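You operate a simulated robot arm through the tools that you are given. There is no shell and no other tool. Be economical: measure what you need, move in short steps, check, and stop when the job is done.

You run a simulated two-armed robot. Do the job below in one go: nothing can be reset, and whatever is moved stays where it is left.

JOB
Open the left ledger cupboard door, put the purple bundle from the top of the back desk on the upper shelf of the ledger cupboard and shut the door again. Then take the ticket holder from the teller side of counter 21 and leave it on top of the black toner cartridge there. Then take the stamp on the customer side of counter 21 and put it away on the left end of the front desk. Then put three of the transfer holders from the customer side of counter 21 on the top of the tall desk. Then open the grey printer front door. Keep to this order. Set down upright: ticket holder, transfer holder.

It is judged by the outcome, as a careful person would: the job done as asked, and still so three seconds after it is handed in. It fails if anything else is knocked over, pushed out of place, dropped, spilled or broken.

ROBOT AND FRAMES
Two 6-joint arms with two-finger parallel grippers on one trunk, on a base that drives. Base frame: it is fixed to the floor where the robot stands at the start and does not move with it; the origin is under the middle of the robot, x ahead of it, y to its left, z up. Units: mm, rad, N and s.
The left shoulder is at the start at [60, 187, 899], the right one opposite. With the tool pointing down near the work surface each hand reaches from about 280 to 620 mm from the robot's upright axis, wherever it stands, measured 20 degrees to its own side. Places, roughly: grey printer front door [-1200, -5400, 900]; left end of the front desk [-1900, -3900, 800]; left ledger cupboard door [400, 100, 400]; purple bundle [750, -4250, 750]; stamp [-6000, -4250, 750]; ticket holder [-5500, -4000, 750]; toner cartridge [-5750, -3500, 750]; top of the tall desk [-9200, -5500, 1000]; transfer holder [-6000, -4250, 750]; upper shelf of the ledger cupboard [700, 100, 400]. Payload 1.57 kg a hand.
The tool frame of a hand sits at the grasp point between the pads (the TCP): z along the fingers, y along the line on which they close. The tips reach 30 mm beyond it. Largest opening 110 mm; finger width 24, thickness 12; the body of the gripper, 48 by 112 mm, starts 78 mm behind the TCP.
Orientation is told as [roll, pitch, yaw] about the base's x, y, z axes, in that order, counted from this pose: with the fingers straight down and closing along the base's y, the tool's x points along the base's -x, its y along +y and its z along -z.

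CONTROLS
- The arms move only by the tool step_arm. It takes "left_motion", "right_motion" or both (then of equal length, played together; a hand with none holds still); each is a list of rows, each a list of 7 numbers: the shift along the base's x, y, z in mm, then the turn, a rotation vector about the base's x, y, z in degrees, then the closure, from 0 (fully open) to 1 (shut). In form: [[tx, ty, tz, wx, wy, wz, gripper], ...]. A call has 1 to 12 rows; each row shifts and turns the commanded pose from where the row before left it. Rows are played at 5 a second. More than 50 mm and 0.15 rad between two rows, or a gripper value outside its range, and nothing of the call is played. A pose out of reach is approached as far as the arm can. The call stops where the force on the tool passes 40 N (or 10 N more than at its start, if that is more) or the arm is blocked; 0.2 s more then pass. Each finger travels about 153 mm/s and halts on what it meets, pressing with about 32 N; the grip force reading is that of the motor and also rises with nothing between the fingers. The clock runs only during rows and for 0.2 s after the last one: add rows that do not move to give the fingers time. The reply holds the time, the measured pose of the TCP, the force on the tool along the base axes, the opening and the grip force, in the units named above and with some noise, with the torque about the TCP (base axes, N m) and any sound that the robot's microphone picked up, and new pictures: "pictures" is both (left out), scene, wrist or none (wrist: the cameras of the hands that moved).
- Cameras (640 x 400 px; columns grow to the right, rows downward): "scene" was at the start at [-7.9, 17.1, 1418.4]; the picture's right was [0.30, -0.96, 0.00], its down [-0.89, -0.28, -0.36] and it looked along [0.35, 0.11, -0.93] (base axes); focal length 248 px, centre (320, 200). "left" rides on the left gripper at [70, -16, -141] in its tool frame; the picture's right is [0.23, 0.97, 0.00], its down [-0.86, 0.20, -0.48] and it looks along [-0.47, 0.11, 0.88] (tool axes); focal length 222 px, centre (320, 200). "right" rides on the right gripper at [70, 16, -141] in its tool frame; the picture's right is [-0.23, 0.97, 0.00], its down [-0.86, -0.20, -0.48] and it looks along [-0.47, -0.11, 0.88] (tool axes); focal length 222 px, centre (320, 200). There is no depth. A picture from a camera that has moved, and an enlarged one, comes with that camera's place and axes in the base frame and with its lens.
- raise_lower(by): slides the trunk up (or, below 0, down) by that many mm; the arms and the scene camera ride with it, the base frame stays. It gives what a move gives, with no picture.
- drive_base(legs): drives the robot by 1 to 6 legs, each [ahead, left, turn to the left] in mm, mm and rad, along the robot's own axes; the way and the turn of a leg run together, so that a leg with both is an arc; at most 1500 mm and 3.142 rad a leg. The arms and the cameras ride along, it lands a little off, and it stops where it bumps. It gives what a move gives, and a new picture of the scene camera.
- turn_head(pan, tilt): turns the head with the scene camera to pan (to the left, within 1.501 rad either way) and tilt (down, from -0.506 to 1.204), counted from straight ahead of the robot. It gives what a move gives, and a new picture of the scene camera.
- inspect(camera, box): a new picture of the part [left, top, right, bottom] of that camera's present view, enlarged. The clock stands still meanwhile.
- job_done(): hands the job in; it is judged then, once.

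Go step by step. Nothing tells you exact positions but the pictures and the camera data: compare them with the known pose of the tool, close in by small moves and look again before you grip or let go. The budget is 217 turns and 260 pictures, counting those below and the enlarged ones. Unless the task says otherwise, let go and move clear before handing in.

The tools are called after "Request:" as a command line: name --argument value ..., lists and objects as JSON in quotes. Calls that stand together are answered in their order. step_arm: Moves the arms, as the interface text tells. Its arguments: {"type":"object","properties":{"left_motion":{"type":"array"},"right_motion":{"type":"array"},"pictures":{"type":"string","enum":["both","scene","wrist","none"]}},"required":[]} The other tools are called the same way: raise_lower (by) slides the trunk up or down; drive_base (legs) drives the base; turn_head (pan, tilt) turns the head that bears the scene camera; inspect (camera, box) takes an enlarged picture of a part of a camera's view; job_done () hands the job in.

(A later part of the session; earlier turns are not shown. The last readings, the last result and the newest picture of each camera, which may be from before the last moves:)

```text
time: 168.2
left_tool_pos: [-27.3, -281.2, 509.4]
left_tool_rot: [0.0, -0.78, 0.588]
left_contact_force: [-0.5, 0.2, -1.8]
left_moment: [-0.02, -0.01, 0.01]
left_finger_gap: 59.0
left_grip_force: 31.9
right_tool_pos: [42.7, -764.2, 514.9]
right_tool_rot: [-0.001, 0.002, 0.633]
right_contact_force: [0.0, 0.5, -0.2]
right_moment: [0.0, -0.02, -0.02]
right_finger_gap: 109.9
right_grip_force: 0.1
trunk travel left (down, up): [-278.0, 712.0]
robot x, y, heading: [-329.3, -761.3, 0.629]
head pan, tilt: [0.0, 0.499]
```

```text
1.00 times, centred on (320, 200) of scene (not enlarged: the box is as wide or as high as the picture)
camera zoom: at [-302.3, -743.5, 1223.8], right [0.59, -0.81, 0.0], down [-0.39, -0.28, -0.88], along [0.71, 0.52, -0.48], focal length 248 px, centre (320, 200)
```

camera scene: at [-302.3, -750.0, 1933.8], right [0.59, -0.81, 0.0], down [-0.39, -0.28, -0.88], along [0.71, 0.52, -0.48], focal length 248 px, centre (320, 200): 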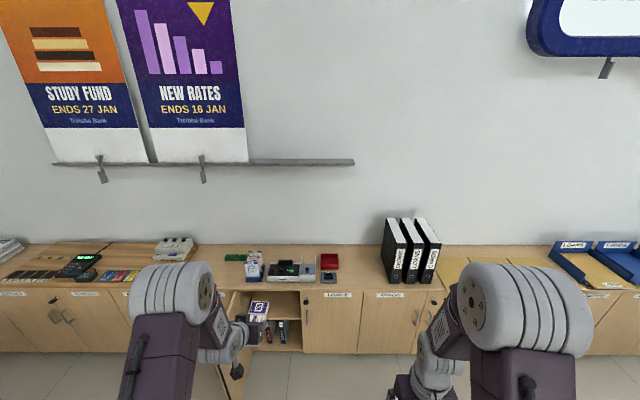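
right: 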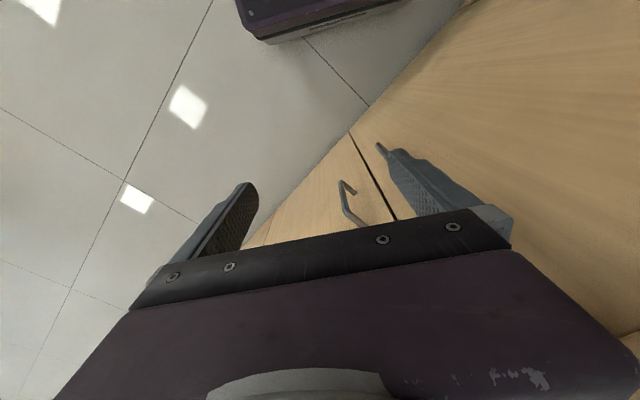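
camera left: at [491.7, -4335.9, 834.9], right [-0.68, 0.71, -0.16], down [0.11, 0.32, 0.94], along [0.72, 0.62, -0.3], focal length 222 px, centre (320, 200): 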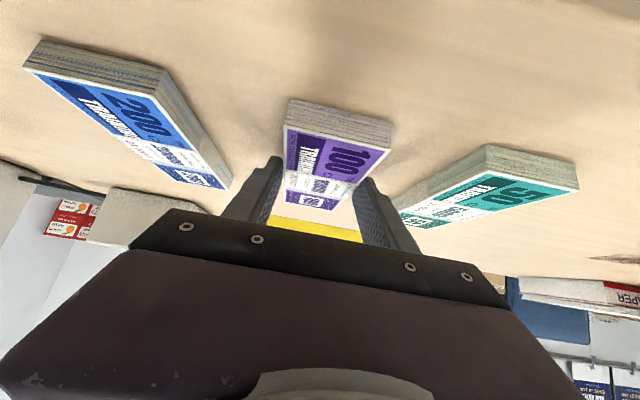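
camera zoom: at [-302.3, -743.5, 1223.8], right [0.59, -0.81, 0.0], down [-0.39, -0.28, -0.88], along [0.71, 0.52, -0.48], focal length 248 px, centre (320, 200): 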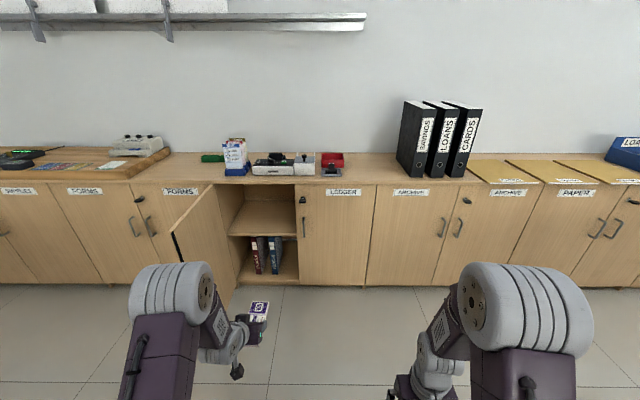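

The cupboard is open and the upper shelf sits at z≈405. I'll drive forward so the bundle enters over the shelf.

Request:
drive_base --legs '[[300, 85, 0.012], [310, 0, 0]]'

Request:
inspect --camera "left" --box '[0, 0, 640, 400]'

```text
time: 172.0
left_tool_pos: [395.7, 156.9, 508.8]
left_tool_rot: [0.001, -0.777, 0.613]
left_contact_force: [-0.3, -0.1, -1.9]
left_moment: [-0.05, 0.02, 0.01]
left_finger_gap: 58.9
left_grip_force: 32.1
right_tool_pos: [477.6, -325.2, 513.7]
right_tool_rot: [0.0, 0.003, 0.658]
right_contact_force: [-0.6, 0.0, 0.5]
right_moment: [0.01, 0.03, 0.03]
right_finger_gap: 110.1
right_grip_force: 0.0
trunk travel left (down, up): [-278.0, 712.0]
robot x, y, heading: [107.1, -329.8, 0.658]
head pan, tilt: [0.0, 0.499]
camera scene: at [131.5, -311.0, 1223.7], right [0.61, -0.79, 0.0], down [-0.38, -0.29, -0.88], along [0.7, 0.53, -0.48], focal length 248 px, centre (320, 200)
```

scene: 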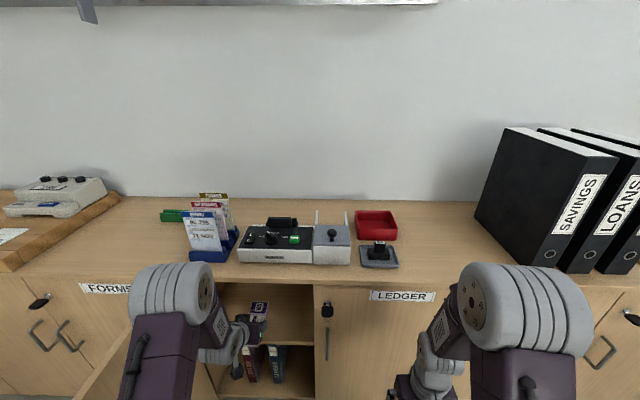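

```text
1.00 times, centred on (320, 200) of left (not enlarged: the box is as wide or as high as the picture)
camera zoom: at [282.0, 58.9, 560.1], right [-0.69, 0.7, -0.16], down [0.11, 0.32, 0.94], along [0.71, 0.63, -0.3], focal length 222 px, centre (320, 200)
```

zoom: 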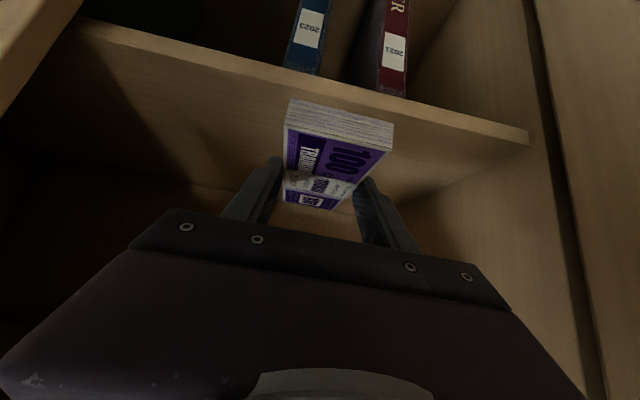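

The bundle is at the shelf's front edge; I'll go ~100 mm further in before lowering.

Request:
drive_base --legs '[[75, 0, -0.02]]'

Request:
step_arm --left_motion '[[16, 12, 0, 0, 0, 0, 0.9], [16, 12, -5, 0, 0, 0, 0.9], [0, 0, -15, 0, 0, 0, 0.9], [0, 0, -15, 0, 0, 0, 0.9], [0, 0, -10, 0, 0, 0, 0.9], [0, 0, -8, 0, 0, 0, 0.9], [0, 0, 0, 0, 0, 0, 0.9]]' --pictures "wrist"

```text
time: 173.0
left_tool_pos: [463.1, 196.6, 508.4]
left_tool_rot: [-0.002, -0.779, 0.592]
left_contact_force: [-0.2, -0.1, -0.6]
left_moment: [-0.03, 0.0, -0.01]
left_finger_gap: 59.3
left_grip_force: 31.6
right_tool_pos: [537.5, -285.7, 514.3]
right_tool_rot: [0.001, 0.001, 0.636]
right_contact_force: [0.6, -0.4, -1.0]
right_moment: [-0.01, 0.02, 0.02]
right_finger_gap: 110.1
right_grip_force: 0.0
trunk travel left (down, up): [-278.0, 712.0]
robot x, y, heading: [169.8, -282.6, 0.634]
head pan, tilt: [0.0, 0.499]
camera scene: at [191.6, -266.7, 1223.7], right [0.59, -0.81, 0.0], down [-0.39, -0.28, -0.88], along [0.71, 0.52, -0.48], focal length 248 px, centre (320, 200)
```

scene: 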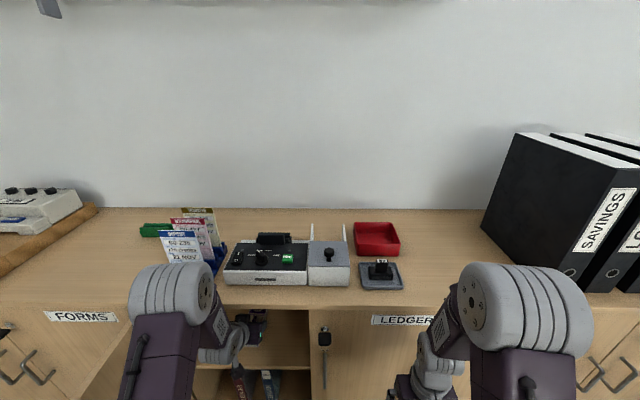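

```text
time: 174.6
left_tool_pos: [494.3, 219.6, 458.4]
left_tool_rot: [-0.002, -0.782, 0.593]
left_contact_force: [0.6, -0.4, -0.7]
left_moment: [-0.02, 0.0, 0.0]
left_finger_gap: 59.2
left_grip_force: 32.3
right_tool_pos: [535.9, -286.4, 515.5]
right_tool_rot: [0.0, -0.002, 0.636]
right_contact_force: [-0.1, -0.9, -0.3]
right_moment: [-0.04, 0.02, -0.02]
right_finger_gap: 110.3
right_grip_force: 0.1
trunk travel left (down, up): [-278.0, 712.0]
robot x, y, heading: [166.6, -282.2, 0.634]
head pan, tilt: [0.0, 0.499]
camera left: at [379.7, 124.0, 507.5], right [-0.68, 0.72, -0.16], down [0.11, 0.32, 0.94], along [0.73, 0.62, -0.3], focal length 222 px, centre (320, 200)
```

left: 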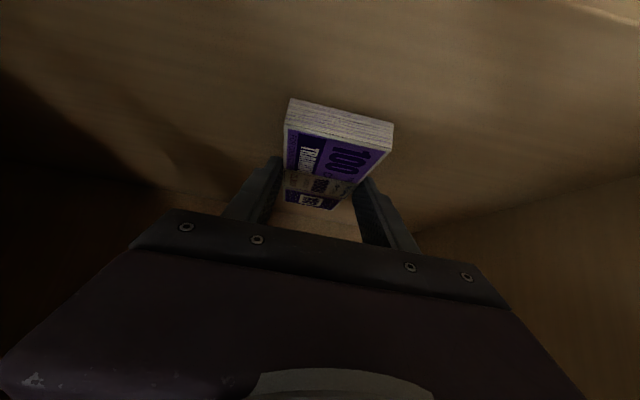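

The bundle is well inside over the shelf. I'll lower in small steps until it touches.

Request:
step_arm --left_motion '[[0, 0, -6, 0, 0, 0, 0.9], [0, 0, -6, 0, 0, 0, 0.9], [0, 0, -4, 0, 0, 0, 0.9], [0, 0, 0, 0, 0, 0, 0.9]]' --pictures "wrist"

```text
time: 175.5
left_tool_pos: [498.4, 222.1, 446.5]
left_tool_rot: [0.002, -0.799, 0.593]
left_contact_force: [-3.4, -4.6, 20.7]
left_moment: [-0.76, 0.26, -0.15]
left_finger_gap: 59.3
left_grip_force: 32.1
right_tool_pos: [535.6, -287.2, 515.6]
right_tool_rot: [0.0, 0.0, 0.636]
right_contact_force: [0.2, -0.4, 0.6]
right_moment: [0.01, 0.0, 0.0]
right_finger_gap: 110.0
right_grip_force: 0.0
trunk travel left (down, up): [-278.0, 712.0]
robot x, y, heading: [169.1, -286.4, 0.637]
head pan, tilt: [0.0, 0.499]
stopped in row 4 (left hand): the force on the tool passed its limit at 42 N (the readings are from after the stop); the commanded pose is now the measured one
camera left: at [382.2, 125.4, 495.7], right [-0.68, 0.72, -0.16], down [0.1, 0.31, 0.95], along [0.73, 0.62, -0.28], focal length 222 px, centre (320, 200)
```

left: 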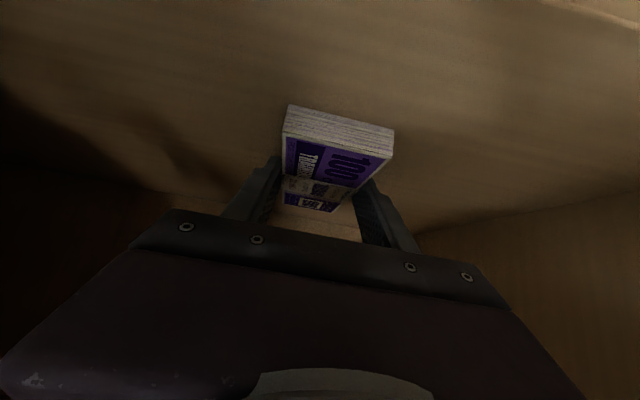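

It is resting on the shelf. I'll release, lift clear and check.

Request:
step_arm --left_motion '[[0, 0, 1, 0, 0, 0, 0.5], [0, 0, 0, 0, 0, 0, 0.2], [0, 0, 0, 0, 0, 0, 0.2], [0, 0, 15, 0, 0, 0, 0.2], [0, 0, 15, 0, 0, 0, 0.2], [0, 0, 15, 0, 0, 0, 0.2], [-8, -6, 10, 0, 0, 0, 0.2]]' --pictures "wrist"

```text
time: 177.1
left_tool_pos: [490.4, 216.7, 500.9]
left_tool_rot: [0.002, -0.794, 0.588]
left_contact_force: [0.0, -0.4, -0.2]
left_moment: [0.03, 0.0, 0.01]
left_finger_gap: 88.2
left_grip_force: 0.1
right_tool_pos: [536.9, -286.8, 514.7]
right_tool_rot: [-0.002, 0.0, 0.636]
right_contact_force: [-0.9, 0.1, 1.2]
right_moment: [0.04, -0.01, -0.01]
right_finger_gap: 110.1
right_grip_force: 0.0
trunk travel left (down, up): [-278.0, 712.0]
robot x, y, heading: [167.3, -284.8, 0.634]
head pan, tilt: [0.0, 0.499]
camera left: at [375.1, 120.9, 550.9], right [-0.68, 0.72, -0.16], down [0.1, 0.31, 0.95], along [0.73, 0.62, -0.28], focal length 222 px, centre (320, 200)
```

left: 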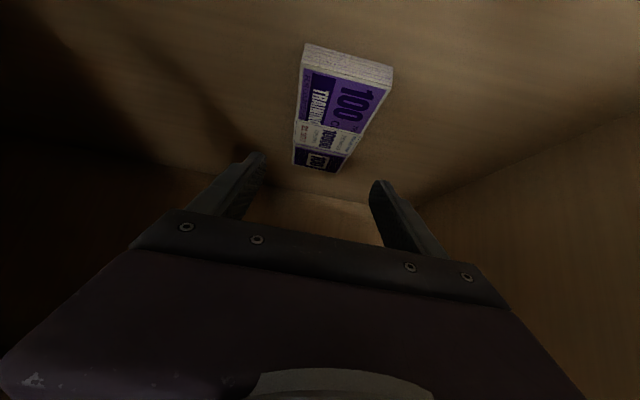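

The bundle lies flat on the upper shelf. I'll back out, and move left to get outside the open door.

Request:
drive_base --legs '[[-750, 0, 0], [0, 340, 0]]'

Request:
inspect --camera "scene" --box '[120, 120, 440, 320]'

```text
time: 183.1
left_tool_pos: [-327.1, 48.3, 499.7]
left_tool_rot: [0.001, -0.79, 0.595]
left_contact_force: [-0.7, 0.3, -0.2]
left_moment: [-0.01, 0.0, -0.01]
left_finger_gap: 87.8
left_grip_force: 0.0
right_tool_pos: [-278.5, -454.5, 515.2]
right_tool_rot: [0.0, 0.0, 0.64]
right_contact_force: [0.3, 0.5, 0.2]
right_moment: [-0.01, 0.0, 0.0]
right_finger_gap: 109.9
right_grip_force: 0.1
trunk travel left (down, up): [-278.0, 712.0]
robot x, y, heading: [-653.4, -459.2, 0.637]
head pan, tilt: [0.0, 0.499]
camera scene: at [-625.4, -435.0, 1223.7], right [0.59, -0.8, 0.0], down [-0.38, -0.28, -0.88], along [0.71, 0.52, -0.48], focal length 248 px, centre (320, 200)
```

scene: 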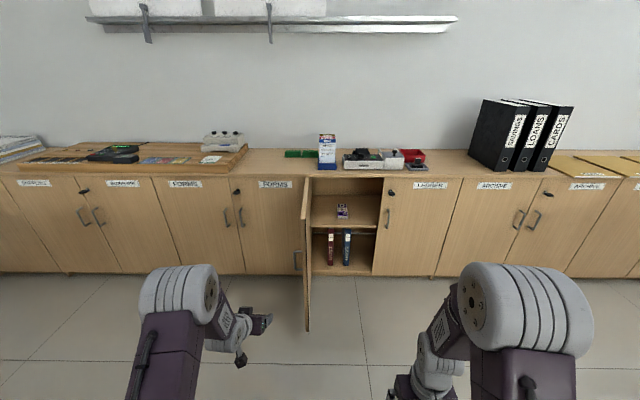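

```text
2.00 times, centred on (280, 220) of scene
camera zoom: at [-625.4, -435.0, 1223.7], right [0.59, -0.8, 0.0], down [-0.38, -0.28, -0.88], along [0.71, 0.52, -0.48], focal length 497 px, centre (400, 160)
```

zoom: 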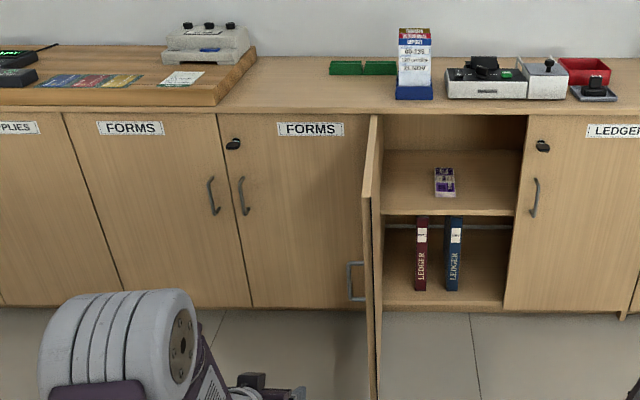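

Bundle is on the upper shelf and the door is ~88° open. I'll raise the hand above handle height, move it outside the door and sweep the door shut.

Request:
raise_lower --by 110

Request:
step_arm --left_motion '[[0, 0, 0, 0, 0, 0, 1], [0, 0, 0, 0, 0, 0, 1], [0, 0, 0, 0, 0, 0, 1], [0, 0, 0, 0, 0, 0, 1]]' --pictures "none"

Request:
drive_base --legs '[[315, 0, 0], [0, -200, 0], [0, -140, 0], [60, -40, 0]]'

```text
time: 184.5
left_tool_pos: [-327.0, 48.2, 610.4]
left_tool_rot: [0.002, -0.79, 0.593]
left_contact_force: [-0.5, -0.2, 0.2]
left_moment: [-0.02, 0.01, 0.02]
left_finger_gap: 88.2
left_grip_force: 0.2
right_tool_pos: [-279.6, -453.9, 623.7]
right_tool_rot: [0.0, 0.002, 0.639]
right_contact_force: [-1.2, -0.9, -0.3]
right_moment: [0.0, -0.01, 0.02]
right_finger_gap: 110.1
right_grip_force: 0.1
trunk travel left (down, up): [-388.0, 602.0]
robot x, y, heading: [-648.3, -451.4, 0.637]
head pan, tilt: [0.0, 0.499]
```

```text
time: 185.5
left_tool_pos: [-327.0, 48.8, 610.9]
left_tool_rot: [0.001, -0.791, 0.592]
left_contact_force: [0.3, 0.2, 0.4]
left_moment: [0.0, 0.0, 0.0]
left_finger_gap: 0.0
left_grip_force: 21.3
right_tool_pos: [-279.0, -454.3, 624.2]
right_tool_rot: [0.0, 0.0, 0.638]
right_contact_force: [0.4, -0.5, 0.3]
right_moment: [-0.01, -0.03, 0.06]
right_finger_gap: 110.0
right_grip_force: 0.3
trunk travel left (down, up): [-388.0, 602.0]
robot x, y, heading: [-647.3, -451.1, 0.635]
head pan, tilt: [0.0, 0.499]
```

```text
time: 190.4
left_tool_pos: [201.4, -21.5, 608.7]
left_tool_rot: [0.001, -0.787, 0.602]
left_contact_force: [0.4, -0.3, -0.1]
left_moment: [-0.02, 0.03, 0.02]
left_finger_gap: 0.0
left_grip_force: 21.1
right_tool_pos: [256.0, -525.6, 623.9]
right_tool_rot: [0.0, 0.002, 0.649]
right_contact_force: [0.0, -1.1, -0.4]
right_moment: [0.0, 0.03, -0.03]
right_finger_gap: 109.7
right_grip_force: 0.1
trunk travel left (down, up): [-388.0, 602.0]
robot x, y, heading: [-119.1, -530.5, 0.649]
head pan, tilt: [0.0, 0.499]
camera scene: at [-89.9, -510.2, 1333.7], right [0.6, -0.8, 0.0], down [-0.38, -0.29, -0.88], along [0.7, 0.53, -0.48], focal length 248 px, centre (320, 200)
```

scene: 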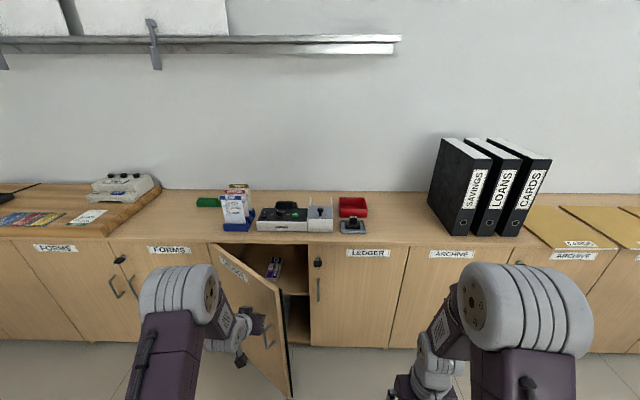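

The door is half shut. Now push forward to close it fully.

Request:
drive_base --legs '[[110, -40, 0], [80, 0, 0], [60, 0, 0]]'

```text
time: 192.8
left_tool_pos: [388.4, 73.4, 600.8]
left_tool_rot: [-0.002, -0.743, 0.613]
left_contact_force: [-4.1, -2.9, -2.5]
left_moment: [0.28, -0.38, 0.0]
left_finger_gap: 0.1
left_grip_force: 21.8
right_tool_pos: [457.6, -421.7, 624.5]
right_tool_rot: [-0.001, -0.001, 0.655]
right_contact_force: [0.1, 0.2, 0.3]
right_moment: [0.01, -0.01, 0.01]
right_finger_gap: 110.0
right_grip_force: 0.0
trunk travel left (down, up): [-388.0, 602.0]
robot x, y, heading: [90.4, -425.6, 0.652]
head pan, tilt: [0.0, 0.499]
stopped in leg 3: the force on the tool passed its limit at 180 N (the readings are from after the stop); the commanded pose is now the measured one
camera scene: at [109.9, -408.6, 1333.6], right [0.61, -0.79, 0.0], down [-0.38, -0.29, -0.88], along [0.7, 0.53, -0.48], focal length 248 px, centre (320, 200)
```

scene: 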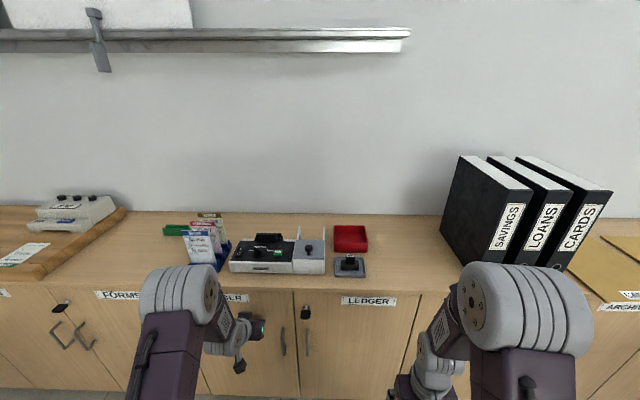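

The door met its frame. I'll back off and check it's shut.

Request:
drive_base --legs '[[-600, -150, 0]]'

Request:
inspect --camera "scene" --box '[180, 150, 420, 300]'

```text
time: 196.3
left_tool_pos: [6.4, -410.5, 600.2]
left_tool_rot: [-0.004, -0.747, 0.616]
left_contact_force: [0.6, -0.6, -0.3]
left_moment: [0.03, 0.0, 0.01]
left_finger_gap: 0.0
left_grip_force: 21.1
right_tool_pos: [75.9, -904.9, 624.2]
right_tool_rot: [0.002, 0.0, 0.658]
right_contact_force: [-0.1, -0.1, -0.3]
right_moment: [0.04, 0.01, 0.01]
right_finger_gap: 110.0
right_grip_force: 0.0
trunk travel left (down, up): [-388.0, 602.0]
robot x, y, heading: [-295.7, -911.2, 0.659]
head pan, tilt: [0.0, 0.499]
camera scene: at [-270.8, -891.9, 1333.7], right [0.61, -0.79, 0.0], down [-0.38, -0.29, -0.88], along [0.7, 0.53, -0.48], focal length 248 px, centre (320, 200)
```

scene: 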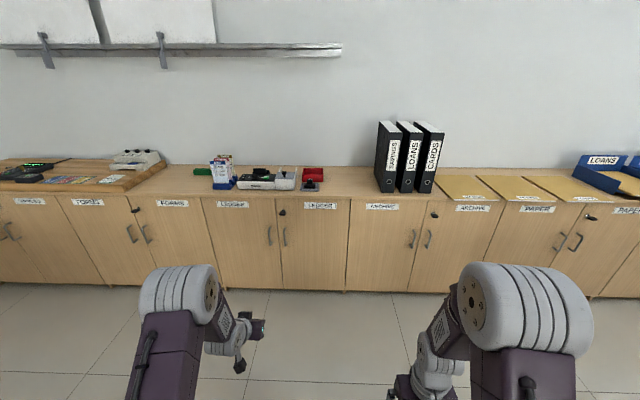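

```text
2.67 times, centred on (300, 225) of scene
camera zoom: at [-270.8, -891.9, 1333.7], right [0.61, -0.79, 0.0], down [-0.38, -0.29, -0.88], along [0.7, 0.53, -0.48], focal length 662 px, centre (373, 133)
```

zoom: 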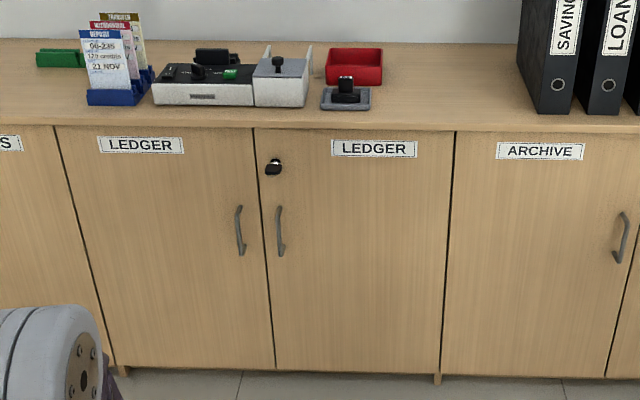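

The left ledger door is shut. Next, counter 21: I'll restore the left hand to fingers-down, raise the trunk and turn around to face across the room.

Request:
step_arm --left_motion '[[-5, -4, 0, -4.9, 6.9, 0, 0], [-5, -4, 0, -4.9, 6.9, 0, 0], [-5, -4, 0, -4.9, 6.9, 0, 0], [-5, -4, 0, -4.9, 6.9, 0, 0], [-5, -4, 0, -4.9, 6.9, 0, 0], [0, 0, 0, 0, 0, 0, 0]]' --pictures "none"

Request:
raise_lower --by 390

Request:
drive_base --legs '[[0, 0, -3.12]]'

```text
time: 197.7
left_tool_pos: [-18.2, -429.5, 598.9]
left_tool_rot: [-0.004, -0.006, 0.617]
left_contact_force: [0.2, -0.6, -0.5]
left_moment: [0.0, -0.03, 0.02]
left_finger_gap: 109.9
left_grip_force: 0.1
left hand out of reach, approached as far as the arm can: row 3
right_tool_pos: [76.3, -904.5, 623.8]
right_tool_rot: [0.0, 0.0, 0.659]
right_contact_force: [0.1, -0.2, 0.1]
right_moment: [-0.03, -0.02, -0.02]
right_finger_gap: 109.8
right_grip_force: 0.1
trunk travel left (down, up): [-388.0, 602.0]
robot x, y, heading: [-295.8, -912.7, 0.651]
head pan, tilt: [0.0, 0.499]
```

```text
time: 201.4
left_tool_pos: [-17.8, -430.5, 988.8]
left_tool_rot: [-0.003, -0.007, 0.617]
left_contact_force: [0.8, 0.0, -1.0]
left_moment: [0.01, -0.02, 0.01]
left_finger_gap: 109.9
left_grip_force: 0.1
right_tool_pos: [76.7, -904.9, 1013.4]
right_tool_rot: [0.001, 0.003, 0.658]
right_contact_force: [0.5, 0.1, 0.2]
right_moment: [0.01, 0.02, 0.02]
right_finger_gap: 109.9
right_grip_force: 0.0
trunk travel left (down, up): [-778.0, 212.0]
robot x, y, heading: [-295.1, -910.8, 0.654]
head pan, tilt: [0.0, 0.499]
```

```text
time: 209.1
left_tool_pos: [-544.7, -1403.9, 991.0]
left_tool_rot: [-0.002, -0.007, -2.475]
left_contact_force: [-0.1, 1.1, 0.0]
left_moment: [-0.01, 0.02, 0.0]
left_finger_gap: 110.1
left_grip_force: 0.1
right_tool_pos: [-665.1, -936.9, 1015.6]
right_tool_rot: [0.0, 0.001, -2.433]
right_contact_force: [0.0, -0.5, -0.1]
right_moment: [0.04, -0.01, 0.02]
right_finger_gap: 110.1
right_grip_force: 0.0
trunk travel left (down, up): [-778.0, 212.0]
robot x, y, heading: [-296.2, -908.9, -2.437]
head pan, tilt: [0.0, 0.499]
camera scene: at [-318.8, -930.6, 1723.7], right [-0.65, 0.76, 0.0], down [0.36, 0.31, -0.88], along [-0.67, -0.57, -0.48], focal length 248 px, centre (320, 200)
```

scene: 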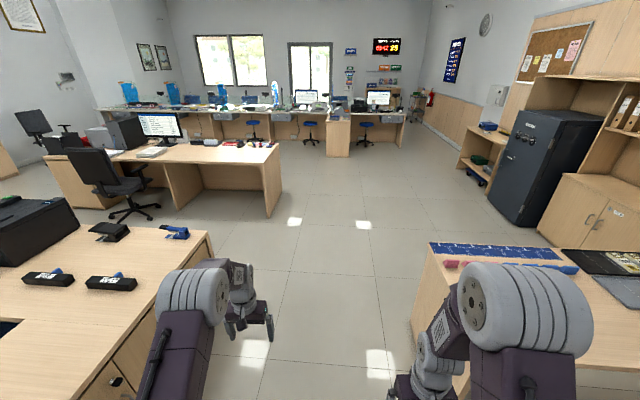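

Counters line the far side of the room. I'll drive straight across and then read the counter numbers.

Request:
drive_base --legs '[[0, 0, -0.063], [1450, 0, 0], [1450, 0, 0], [1000, 150, 0]]'

Request:
turn_head --pan 0 --tilt 0.35

Request:
inspect --camera "scene" --box '[200, 80, 520, 280]'

```text
time: 228.2
left_tool_pos: [-3627.0, -3789.9, 988.6]
left_tool_rot: [-0.004, -0.006, -2.563]
left_contact_force: [0.8, 0.1, 0.1]
left_moment: [0.0, 0.04, 0.0]
left_finger_gap: 109.9
left_grip_force: 0.0
right_tool_pos: [-3703.6, -3313.8, 1014.7]
right_tool_rot: [0.0, 0.002, -2.52]
right_contact_force: [0.2, -0.1, -0.1]
right_moment: [0.03, 0.04, 0.02]
right_finger_gap: 110.0
right_grip_force: 0.0
trunk travel left (down, up): [-778.0, 212.0]
robot x, y, heading: [-3337.2, -3319.7, -2.518]
head pan, tilt: [0.0, 0.499]
camera scene: at [-3360.7, -3337.7, 1723.7], right [-0.58, 0.82, 0.0], down [0.39, 0.28, -0.88], along [-0.72, -0.51, -0.48], focal length 248 px, centre (320, 200)
```

scene: 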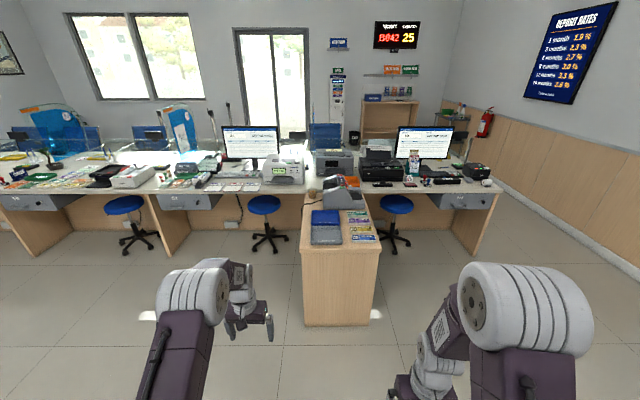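

```text
time: 228.9
left_tool_pos: [-3627.1, -3790.2, 990.0]
left_tool_rot: [-0.004, -0.007, -2.563]
left_contact_force: [0.7, 0.0, -0.8]
left_moment: [0.0, -0.01, 0.03]
left_finger_gap: 109.9
left_grip_force: 0.1
right_tool_pos: [-3704.1, -3314.9, 1014.7]
right_tool_rot: [-0.001, 0.001, -2.521]
right_contact_force: [0.1, -0.7, -0.6]
right_moment: [-0.02, 0.02, 0.0]
right_finger_gap: 110.2
right_grip_force: 0.0
trunk travel left (down, up): [-778.0, 212.0]
robot x, y, heading: [-3336.3, -3322.9, -2.522]
head pan, tilt: [0.0, 0.351]
camera scene: at [-3363.1, -3339.6, 1737.4], right [-0.58, 0.82, 0.0], down [0.28, 0.2, -0.94], along [-0.77, -0.54, -0.34], focal length 248 px, centre (320, 200)
```

scene: 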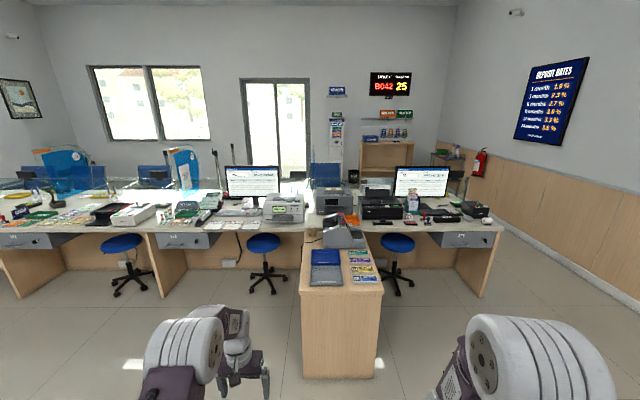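

```text
2.00 times, centred on (360, 180) of scene
camera zoom: at [-3363.1, -3339.6, 1737.4], right [-0.58, 0.82, 0.0], down [0.28, 0.2, -0.94], along [-0.77, -0.54, -0.34], focal length 497 px, centre (240, 240)
```

zoom: 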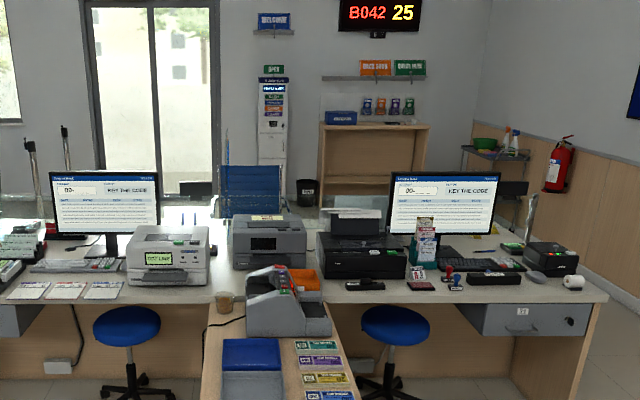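

Station 21 is likely the rightmost one. I'll strafe right and move closer to read it.

Request:
drive_base --legs '[[0, -1050, 0.02], [650, 0, 0]]'

Request:
inspect --camera "scene" --box '[220, 120, 540, 320]'

```text
time: 237.5
left_tool_pos: [-4757.5, -3326.0, 989.0]
left_tool_rot: [-0.004, -0.006, -2.555]
left_contact_force: [0.0, -0.2, 0.2]
left_moment: [0.0, 0.01, -0.01]
left_finger_gap: 110.0
left_grip_force: 0.1
right_tool_pos: [-4837.2, -2849.5, 1013.9]
right_tool_rot: [0.0, -0.001, -2.513]
right_contact_force: [-0.2, -0.2, 0.3]
right_moment: [0.01, 0.04, 0.01]
right_finger_gap: 109.6
right_grip_force: 0.1
trunk travel left (down, up): [-778.0, 212.0]
robot x, y, heading: [-4468.1, -2857.7, -2.519]
head pan, tilt: [0.0, 0.351]
camera scene: at [-4495.7, -2872.8, 1737.4], right [-0.59, 0.81, 0.0], down [0.28, 0.2, -0.94], along [-0.76, -0.55, -0.34], focal length 248 px, centre (320, 200)
```

scene: 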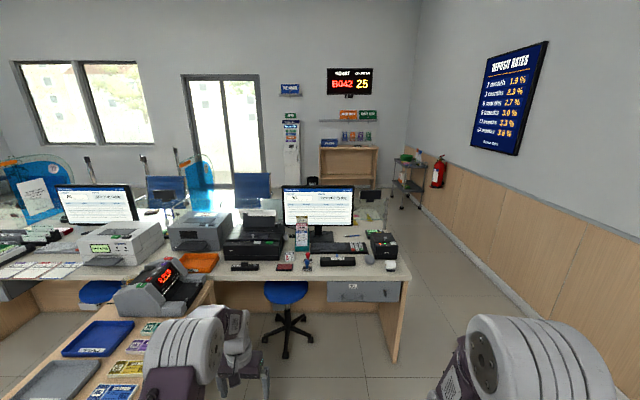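

```text
2.00 times, centred on (380, 220) of scene
camera zoom: at [-4495.7, -2872.8, 1737.4], right [-0.59, 0.81, 0.0], down [0.28, 0.2, -0.94], along [-0.76, -0.55, -0.34], focal length 497 px, centre (200, 160)
```

zoom: 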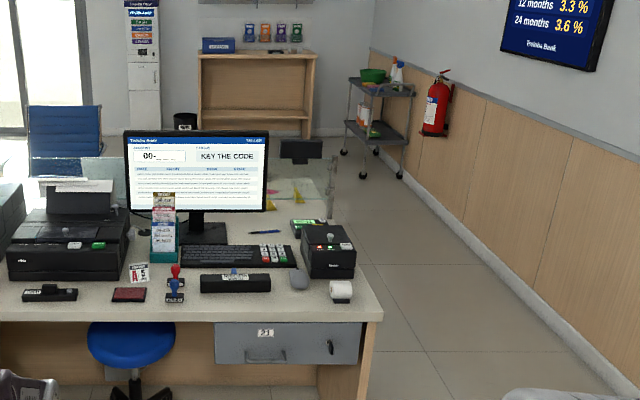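

Drawer reads 21. I'll zoom on the items.

Request:
inspect --camera "scene" --box '[220, 215, 320, 278]'

Request:
inspect --camera "scene" --box '[300, 215, 400, 278]'

```text
6.35 times, centred on (270, 246) of scene
camera zoom: at [-4495.7, -2872.8, 1737.4], right [-0.59, 0.81, 0.0], down [0.28, 0.2, -0.94], along [-0.76, -0.55, -0.34], focal length 1577 px, centre (638, -95)
```

zoom: 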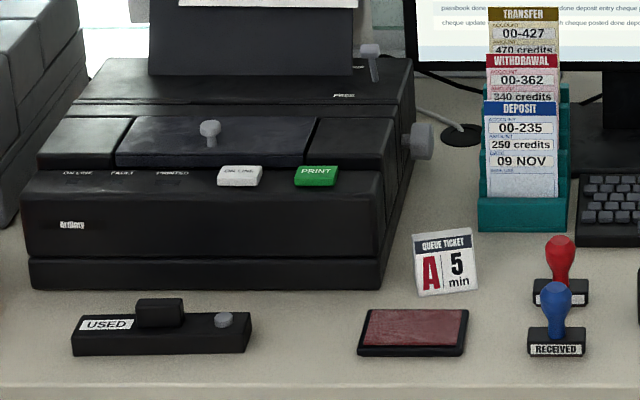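

```text
6.35 times, centred on (350, 246) of scene
camera zoom: at [-4495.7, -2872.8, 1737.4], right [-0.59, 0.81, 0.0], down [0.28, 0.2, -0.94], along [-0.76, -0.55, -0.34], focal length 1577 px, centre (130, -95)
```

zoom: 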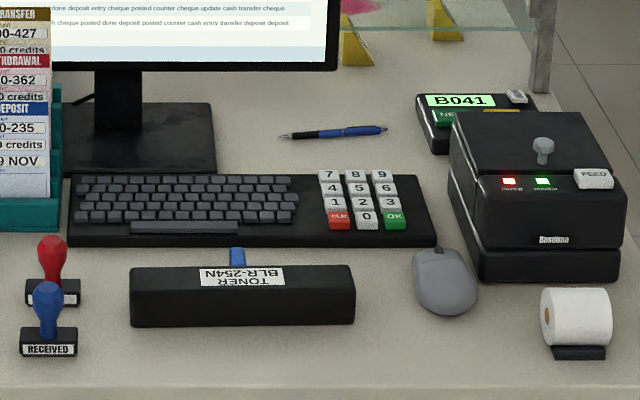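

The ticket holder is the small "QUEUE TICKET A 5 min" stand near (-5562, -3903); the target is the black "TONER BLR-254N" near (-5700, -3602). I'll drive up to the counter for a left-hand pick.

Request:
drive_base --legs '[[870, -27, 0.019]]'

Request:
turn_head --pan 0.2 --tilt 0.9

Request:
inspect --camera "left" --box '[0, 0, 640, 400]'

```text
time: 242.1
left_tool_pos: [-5464.5, -3820.1, 990.3]
left_tool_rot: [-0.002, -0.005, -2.539]
left_contact_force: [0.1, -0.5, 0.0]
left_moment: [0.02, -0.01, 0.02]
left_finger_gap: 110.2
left_grip_force: 0.0
right_tool_pos: [-5550.5, -3345.1, 1015.1]
right_tool_rot: [-0.001, 0.002, -2.499]
right_contact_force: [-0.1, -0.6, -0.1]
right_moment: [0.01, -0.02, 0.0]
right_finger_gap: 109.9
right_grip_force: 0.0
trunk travel left (down, up): [-778.0, 212.0]
robot x, y, heading: [-5179.2, -3344.8, -2.498]
head pan, tilt: [0.0, 0.351]
camera scene: at [-5208.4, -3363.0, 1737.4], right [-0.6, 0.8, 0.0], down [0.28, 0.2, -0.94], along [-0.75, -0.56, -0.34], focal length 248 px, centre (320, 200)
```

scene: 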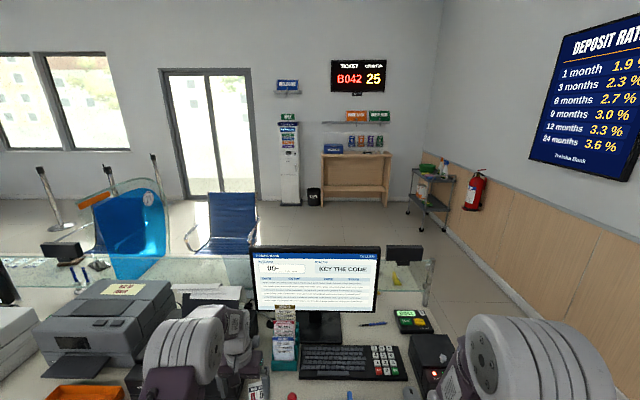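

```text
time: 243.1
left_tool_pos: [-5464.0, -3819.6, 990.5]
left_tool_rot: [-0.002, -0.007, -2.54]
left_contact_force: [0.2, -0.7, 0.1]
left_moment: [-0.02, 0.01, 0.0]
left_finger_gap: 110.1
left_grip_force: 0.0
right_tool_pos: [-5551.1, -3345.6, 1013.6]
right_tool_rot: [-0.001, 0.001, -2.498]
right_contact_force: [0.4, 0.0, -0.4]
right_moment: [-0.01, 0.0, -0.04]
right_finger_gap: 110.2
right_grip_force: 0.1
trunk travel left (down, up): [-778.0, 212.0]
robot x, y, heading: [-5179.7, -3343.4, -2.503]
head pan, tilt: [0.201, 0.901]
camera scene: at [-5184.5, -3363.9, 1689.9], right [-0.74, 0.67, 0.0], down [0.52, 0.58, -0.62], along [-0.41, -0.46, -0.78], focal length 248 px, centre (320, 200)
```

scene: 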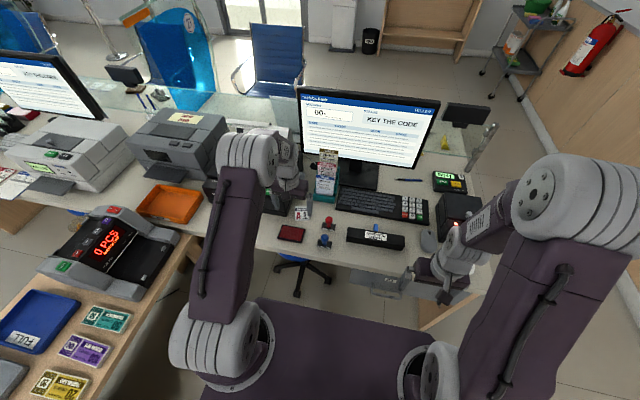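

```text
1.00 times, centred on (320, 200) of left (not enlarged: the box is as wide or as high as the picture)
camera zoom: at [-5414.0, -3766.3, 1129.9], right [0.74, -0.67, -0.01], down [-0.59, -0.65, 0.48], along [-0.33, -0.35, -0.88], focal length 222 px, centre (320, 200)
```

zoom: 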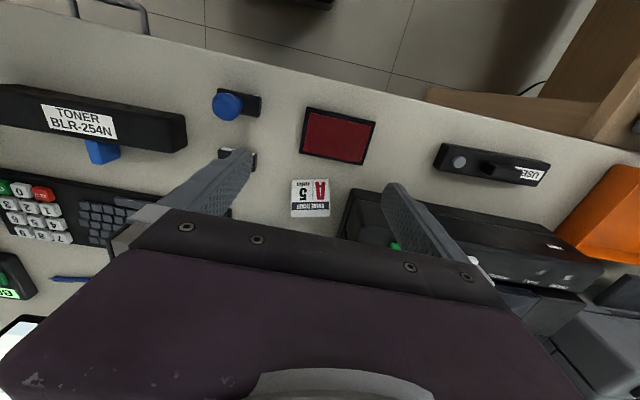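

Request:
inspect --camera "left" --box '[210, 80, 410, 240]'

Request:
inspect --camera "scene" --box '[260, 180, 420, 280]'

```text
2.50 times, centred on (310, 160) of left
camera zoom: at [-5414.0, -3766.3, 1129.9], right [0.74, -0.67, -0.01], down [-0.59, -0.65, 0.48], along [-0.33, -0.35, -0.88], focal length 555 px, centre (345, 300)
```

zoom: 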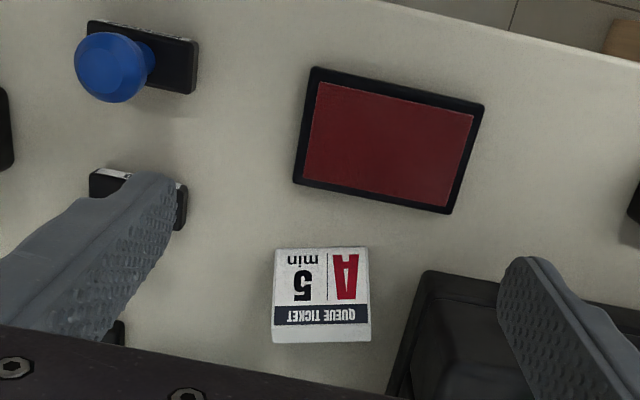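

```text
4.00 times, centred on (340, 230) of scene
camera zoom: at [-5184.5, -3363.9, 1689.9], right [-0.74, 0.67, 0.0], down [0.52, 0.58, -0.62], along [-0.41, -0.46, -0.78], focal length 993 px, centre (240, 80)
```

zoom: 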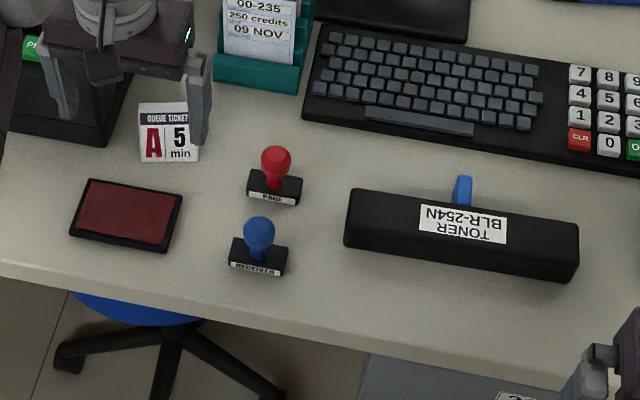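

The ticket holder is a small wedge stand, ~60 mm wide, around (-5550, -3887). I'll creep 60 mm closer and place the left hand above it.

Request:
drive_base --legs '[[60, 0, 0]]'

Request:
step_arm --left_motion '[[-19, -15, -30, 0, 0, 0, 0.2], [-19, -15, -30, 0, 0, 0, 0.2], [0, 0, -30, 0, 0, 0, 0.2], [0, 0, -20, 0, 0, 0, 0.2], [0, 0, 0, 0, 0, 0, 0.2]]' --pictures "both"

```text
time: 244.0
left_tool_pos: [-5509.1, -3853.4, 991.7]
left_tool_rot: [-0.004, -0.011, -2.539]
left_contact_force: [0.2, 0.7, 0.5]
left_moment: [-0.03, 0.05, -0.01]
left_finger_gap: 109.8
left_grip_force: 0.0
right_tool_pos: [-5595.4, -3378.5, 1015.5]
right_tool_rot: [0.001, -0.005, -2.497]
right_contact_force: [0.3, 1.1, 0.1]
right_moment: [-0.02, 0.04, -0.01]
right_finger_gap: 110.1
right_grip_force: 0.1
trunk travel left (down, up): [-778.0, 212.0]
robot x, y, heading: [-5228.8, -3380.1, -2.499]
head pan, tilt: [0.201, 0.901]
camera scene: at [-5227.6, -3395.9, 1690.0], right [-0.75, 0.67, 0.0], down [0.52, 0.58, -0.62], along [-0.42, -0.46, -0.78], focal length 248 px, centre (320, 200)
```

scene: 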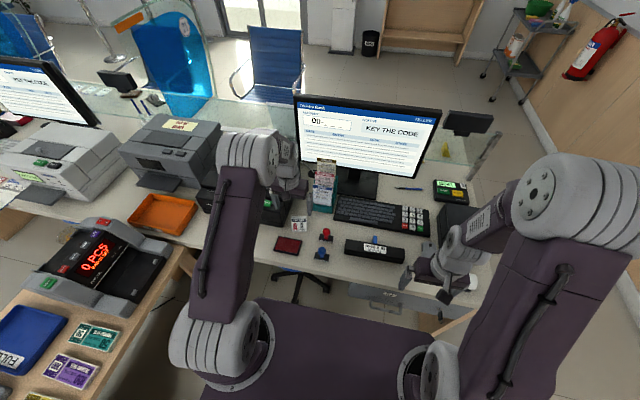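

```text
time: 245.2
left_tool_pos: [-5549.5, -3887.3, 878.3]
left_tool_rot: [-0.003, -0.006, -2.539]
left_contact_force: [-0.6, 0.5, -0.2]
left_moment: [0.0, 0.0, -0.01]
left_finger_gap: 87.9
left_grip_force: 0.0
right_tool_pos: [-5599.2, -3380.8, 1014.1]
right_tool_rot: [-0.001, 0.001, -2.499]
right_contact_force: [-0.4, -0.2, -0.4]
right_moment: [-0.02, 0.03, -0.01]
right_finger_gap: 110.2
right_grip_force: 0.0
trunk travel left (down, up): [-778.0, 212.0]
robot x, y, heading: [-5232.1, -3380.6, -2.499]
head pan, tilt: [0.201, 0.901]
camera scene: at [-5233.0, -3400.0, 1689.9], right [-0.75, 0.67, 0.0], down [0.52, 0.58, -0.62], along [-0.41, -0.46, -0.78], focal length 248 px, centre (320, 200)
camera left: at [-5500.7, -3833.5, 1019.2], right [0.74, -0.67, -0.01], down [-0.59, -0.65, 0.48], along [-0.33, -0.35, -0.88], focal length 222 px, centre (320, 200)
```

scene: 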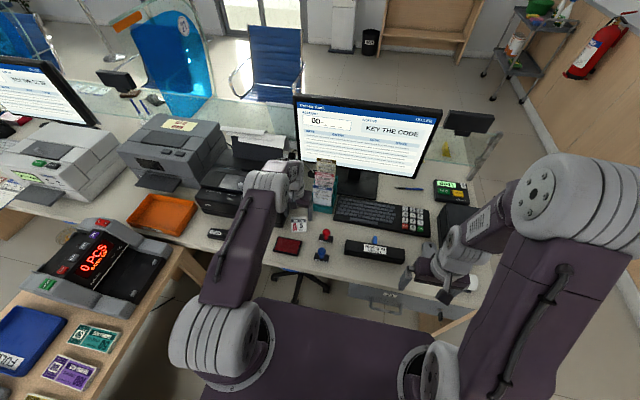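
left: 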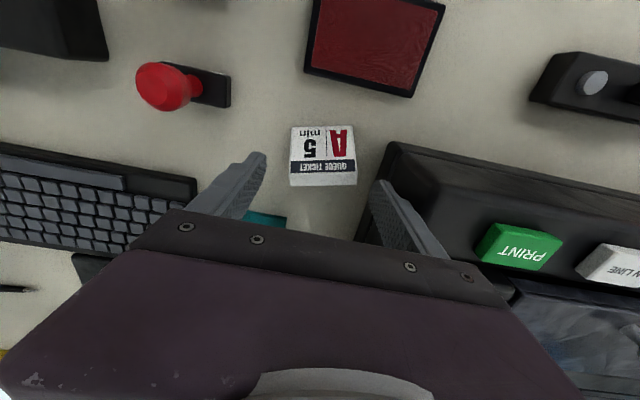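

The stand's top is near z 840 and it's centred between the fingers. I'll narrow the opening, descend to mid-height and grip its sides.

Request:
step_arm --left_motion '[[4, 0, 0, 0, 0, 0, 0.3], [0, 0, -20, 0, 0, 0, 0.3], [0, 0, -20, 0, 0, 0, 0.3], [0, 0, -20, 0, 0, 0, 0.3], [0, 0, -8, 0, 0, 0, 0.3], [0, 0, 0, 0, 0, 0, 0.45], [0, 0, 0, 0, 0, 0, 0.6], [0, 0, 0, 0, 0, 0, 0.6]]' --pictures "wrist"

```text
time: 247.0
left_tool_pos: [-5545.4, -3886.0, 812.1]
left_tool_rot: [-0.004, -0.006, -2.538]
left_contact_force: [0.9, -0.9, 1.0]
left_moment: [-0.04, 0.0, 0.03]
left_finger_gap: 63.7
left_grip_force: 32.0
right_tool_pos: [-5599.1, -3381.3, 1014.6]
right_tool_rot: [0.001, 0.002, -2.497]
right_contact_force: [0.1, 0.3, 1.5]
right_moment: [-0.01, 0.0, 0.02]
right_finger_gap: 109.8
right_grip_force: 0.0
trunk travel left (down, up): [-778.0, 212.0]
robot x, y, heading: [-5229.6, -3379.2, -2.501]
head pan, tilt: [0.201, 0.901]
camera left: at [-5496.9, -3832.5, 951.4], right [0.74, -0.67, -0.01], down [-0.59, -0.65, 0.48], along [-0.33, -0.35, -0.88], focal length 222 px, centre (320, 200)
```

left: 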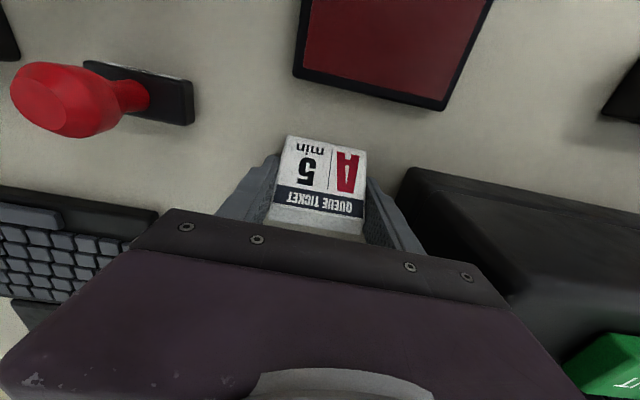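

Gripped. I'll lift it, strafe right to the toner cartridge and look from above.

Request:
raise_lower --by 140

Request:
drive_base --legs '[[-40, -333, 0]]'

Request:
inspect --camera "left" --box '[0, 0, 640, 400]'

Request:
inspect --camera "scene" --box '[160, 130, 360, 255]'

```text
time: 248.7
left_tool_pos: [-5546.5, -3887.8, 952.1]
left_tool_rot: [-0.004, -0.007, -2.539]
left_contact_force: [-0.7, 0.5, -1.2]
left_moment: [-0.04, 0.01, -0.03]
left_finger_gap: 63.2
left_grip_force: 32.1
right_tool_pos: [-5598.9, -3382.0, 1155.5]
right_tool_rot: [0.002, 0.002, -2.498]
right_contact_force: [-0.7, -0.3, 0.1]
right_moment: [-0.01, 0.0, 0.02]
right_finger_gap: 110.3
right_grip_force: 0.0
trunk travel left (down, up): [-918.0, 72.0]
robot x, y, heading: [-5228.5, -3382.0, -2.499]
head pan, tilt: [0.201, 0.901]
```

```text
time: 250.9
left_tool_pos: [-5705.2, -3604.3, 951.0]
left_tool_rot: [-0.003, -0.005, -2.536]
left_contact_force: [1.1, -0.7, -1.3]
left_moment: [0.04, -0.01, 0.03]
left_finger_gap: 63.5
left_grip_force: 32.3
right_tool_pos: [-5761.2, -3100.3, 1154.5]
right_tool_rot: [-0.001, 0.001, -2.493]
right_contact_force: [0.3, 0.1, 0.8]
right_moment: [0.06, 0.02, -0.01]
right_finger_gap: 109.6
right_grip_force: 0.1
trunk travel left (down, up): [-918.0, 72.0]
robot x, y, heading: [-5391.1, -3094.8, -2.497]
head pan, tilt: [0.201, 0.901]
camera scene: at [-5393.1, -3118.8, 1829.8], right [-0.75, 0.66, 0.0], down [0.52, 0.59, -0.62], along [-0.41, -0.46, -0.78], focal length 248 px, centre (320, 200)
```

scene: 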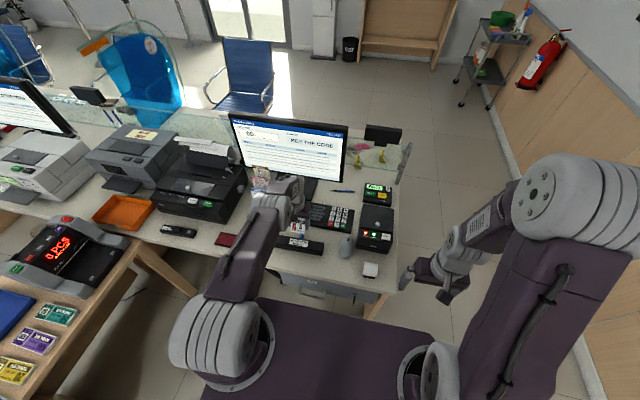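

```text
1.00 times, centred on (320, 200) of left (not enlarged: the box is as wide or as high as the picture)
camera zoom: at [-5656.4, -3550.8, 1090.9], right [0.74, -0.67, -0.01], down [-0.59, -0.65, 0.48], along [-0.33, -0.35, -0.88], focal length 222 px, centre (320, 200)
```

zoom: 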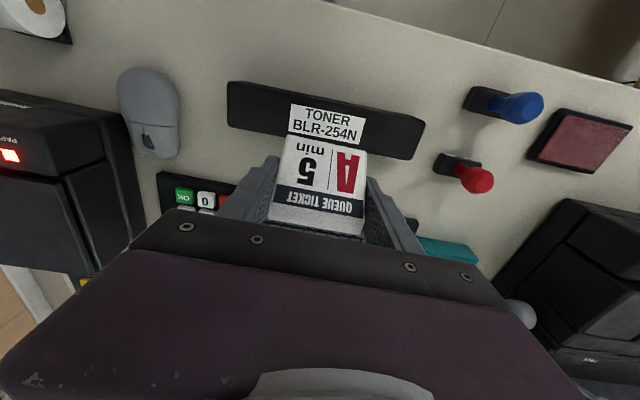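

```text
3.20 times, centred on (260, 192) of scene
camera zoom: at [-5393.1, -3118.8, 1829.8], right [-0.75, 0.66, 0.0], down [0.52, 0.59, -0.62], along [-0.41, -0.46, -0.78], focal length 795 px, centre (512, 224)
```

zoom: 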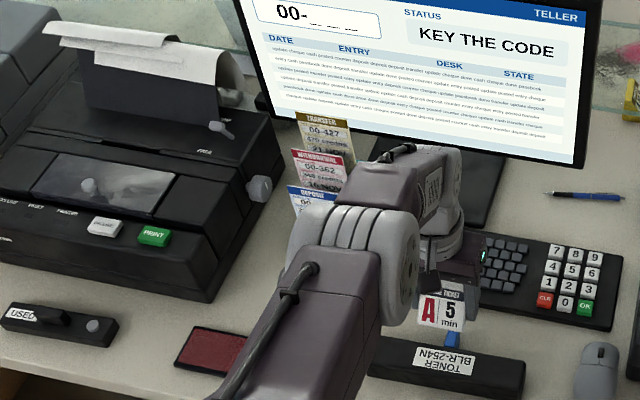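

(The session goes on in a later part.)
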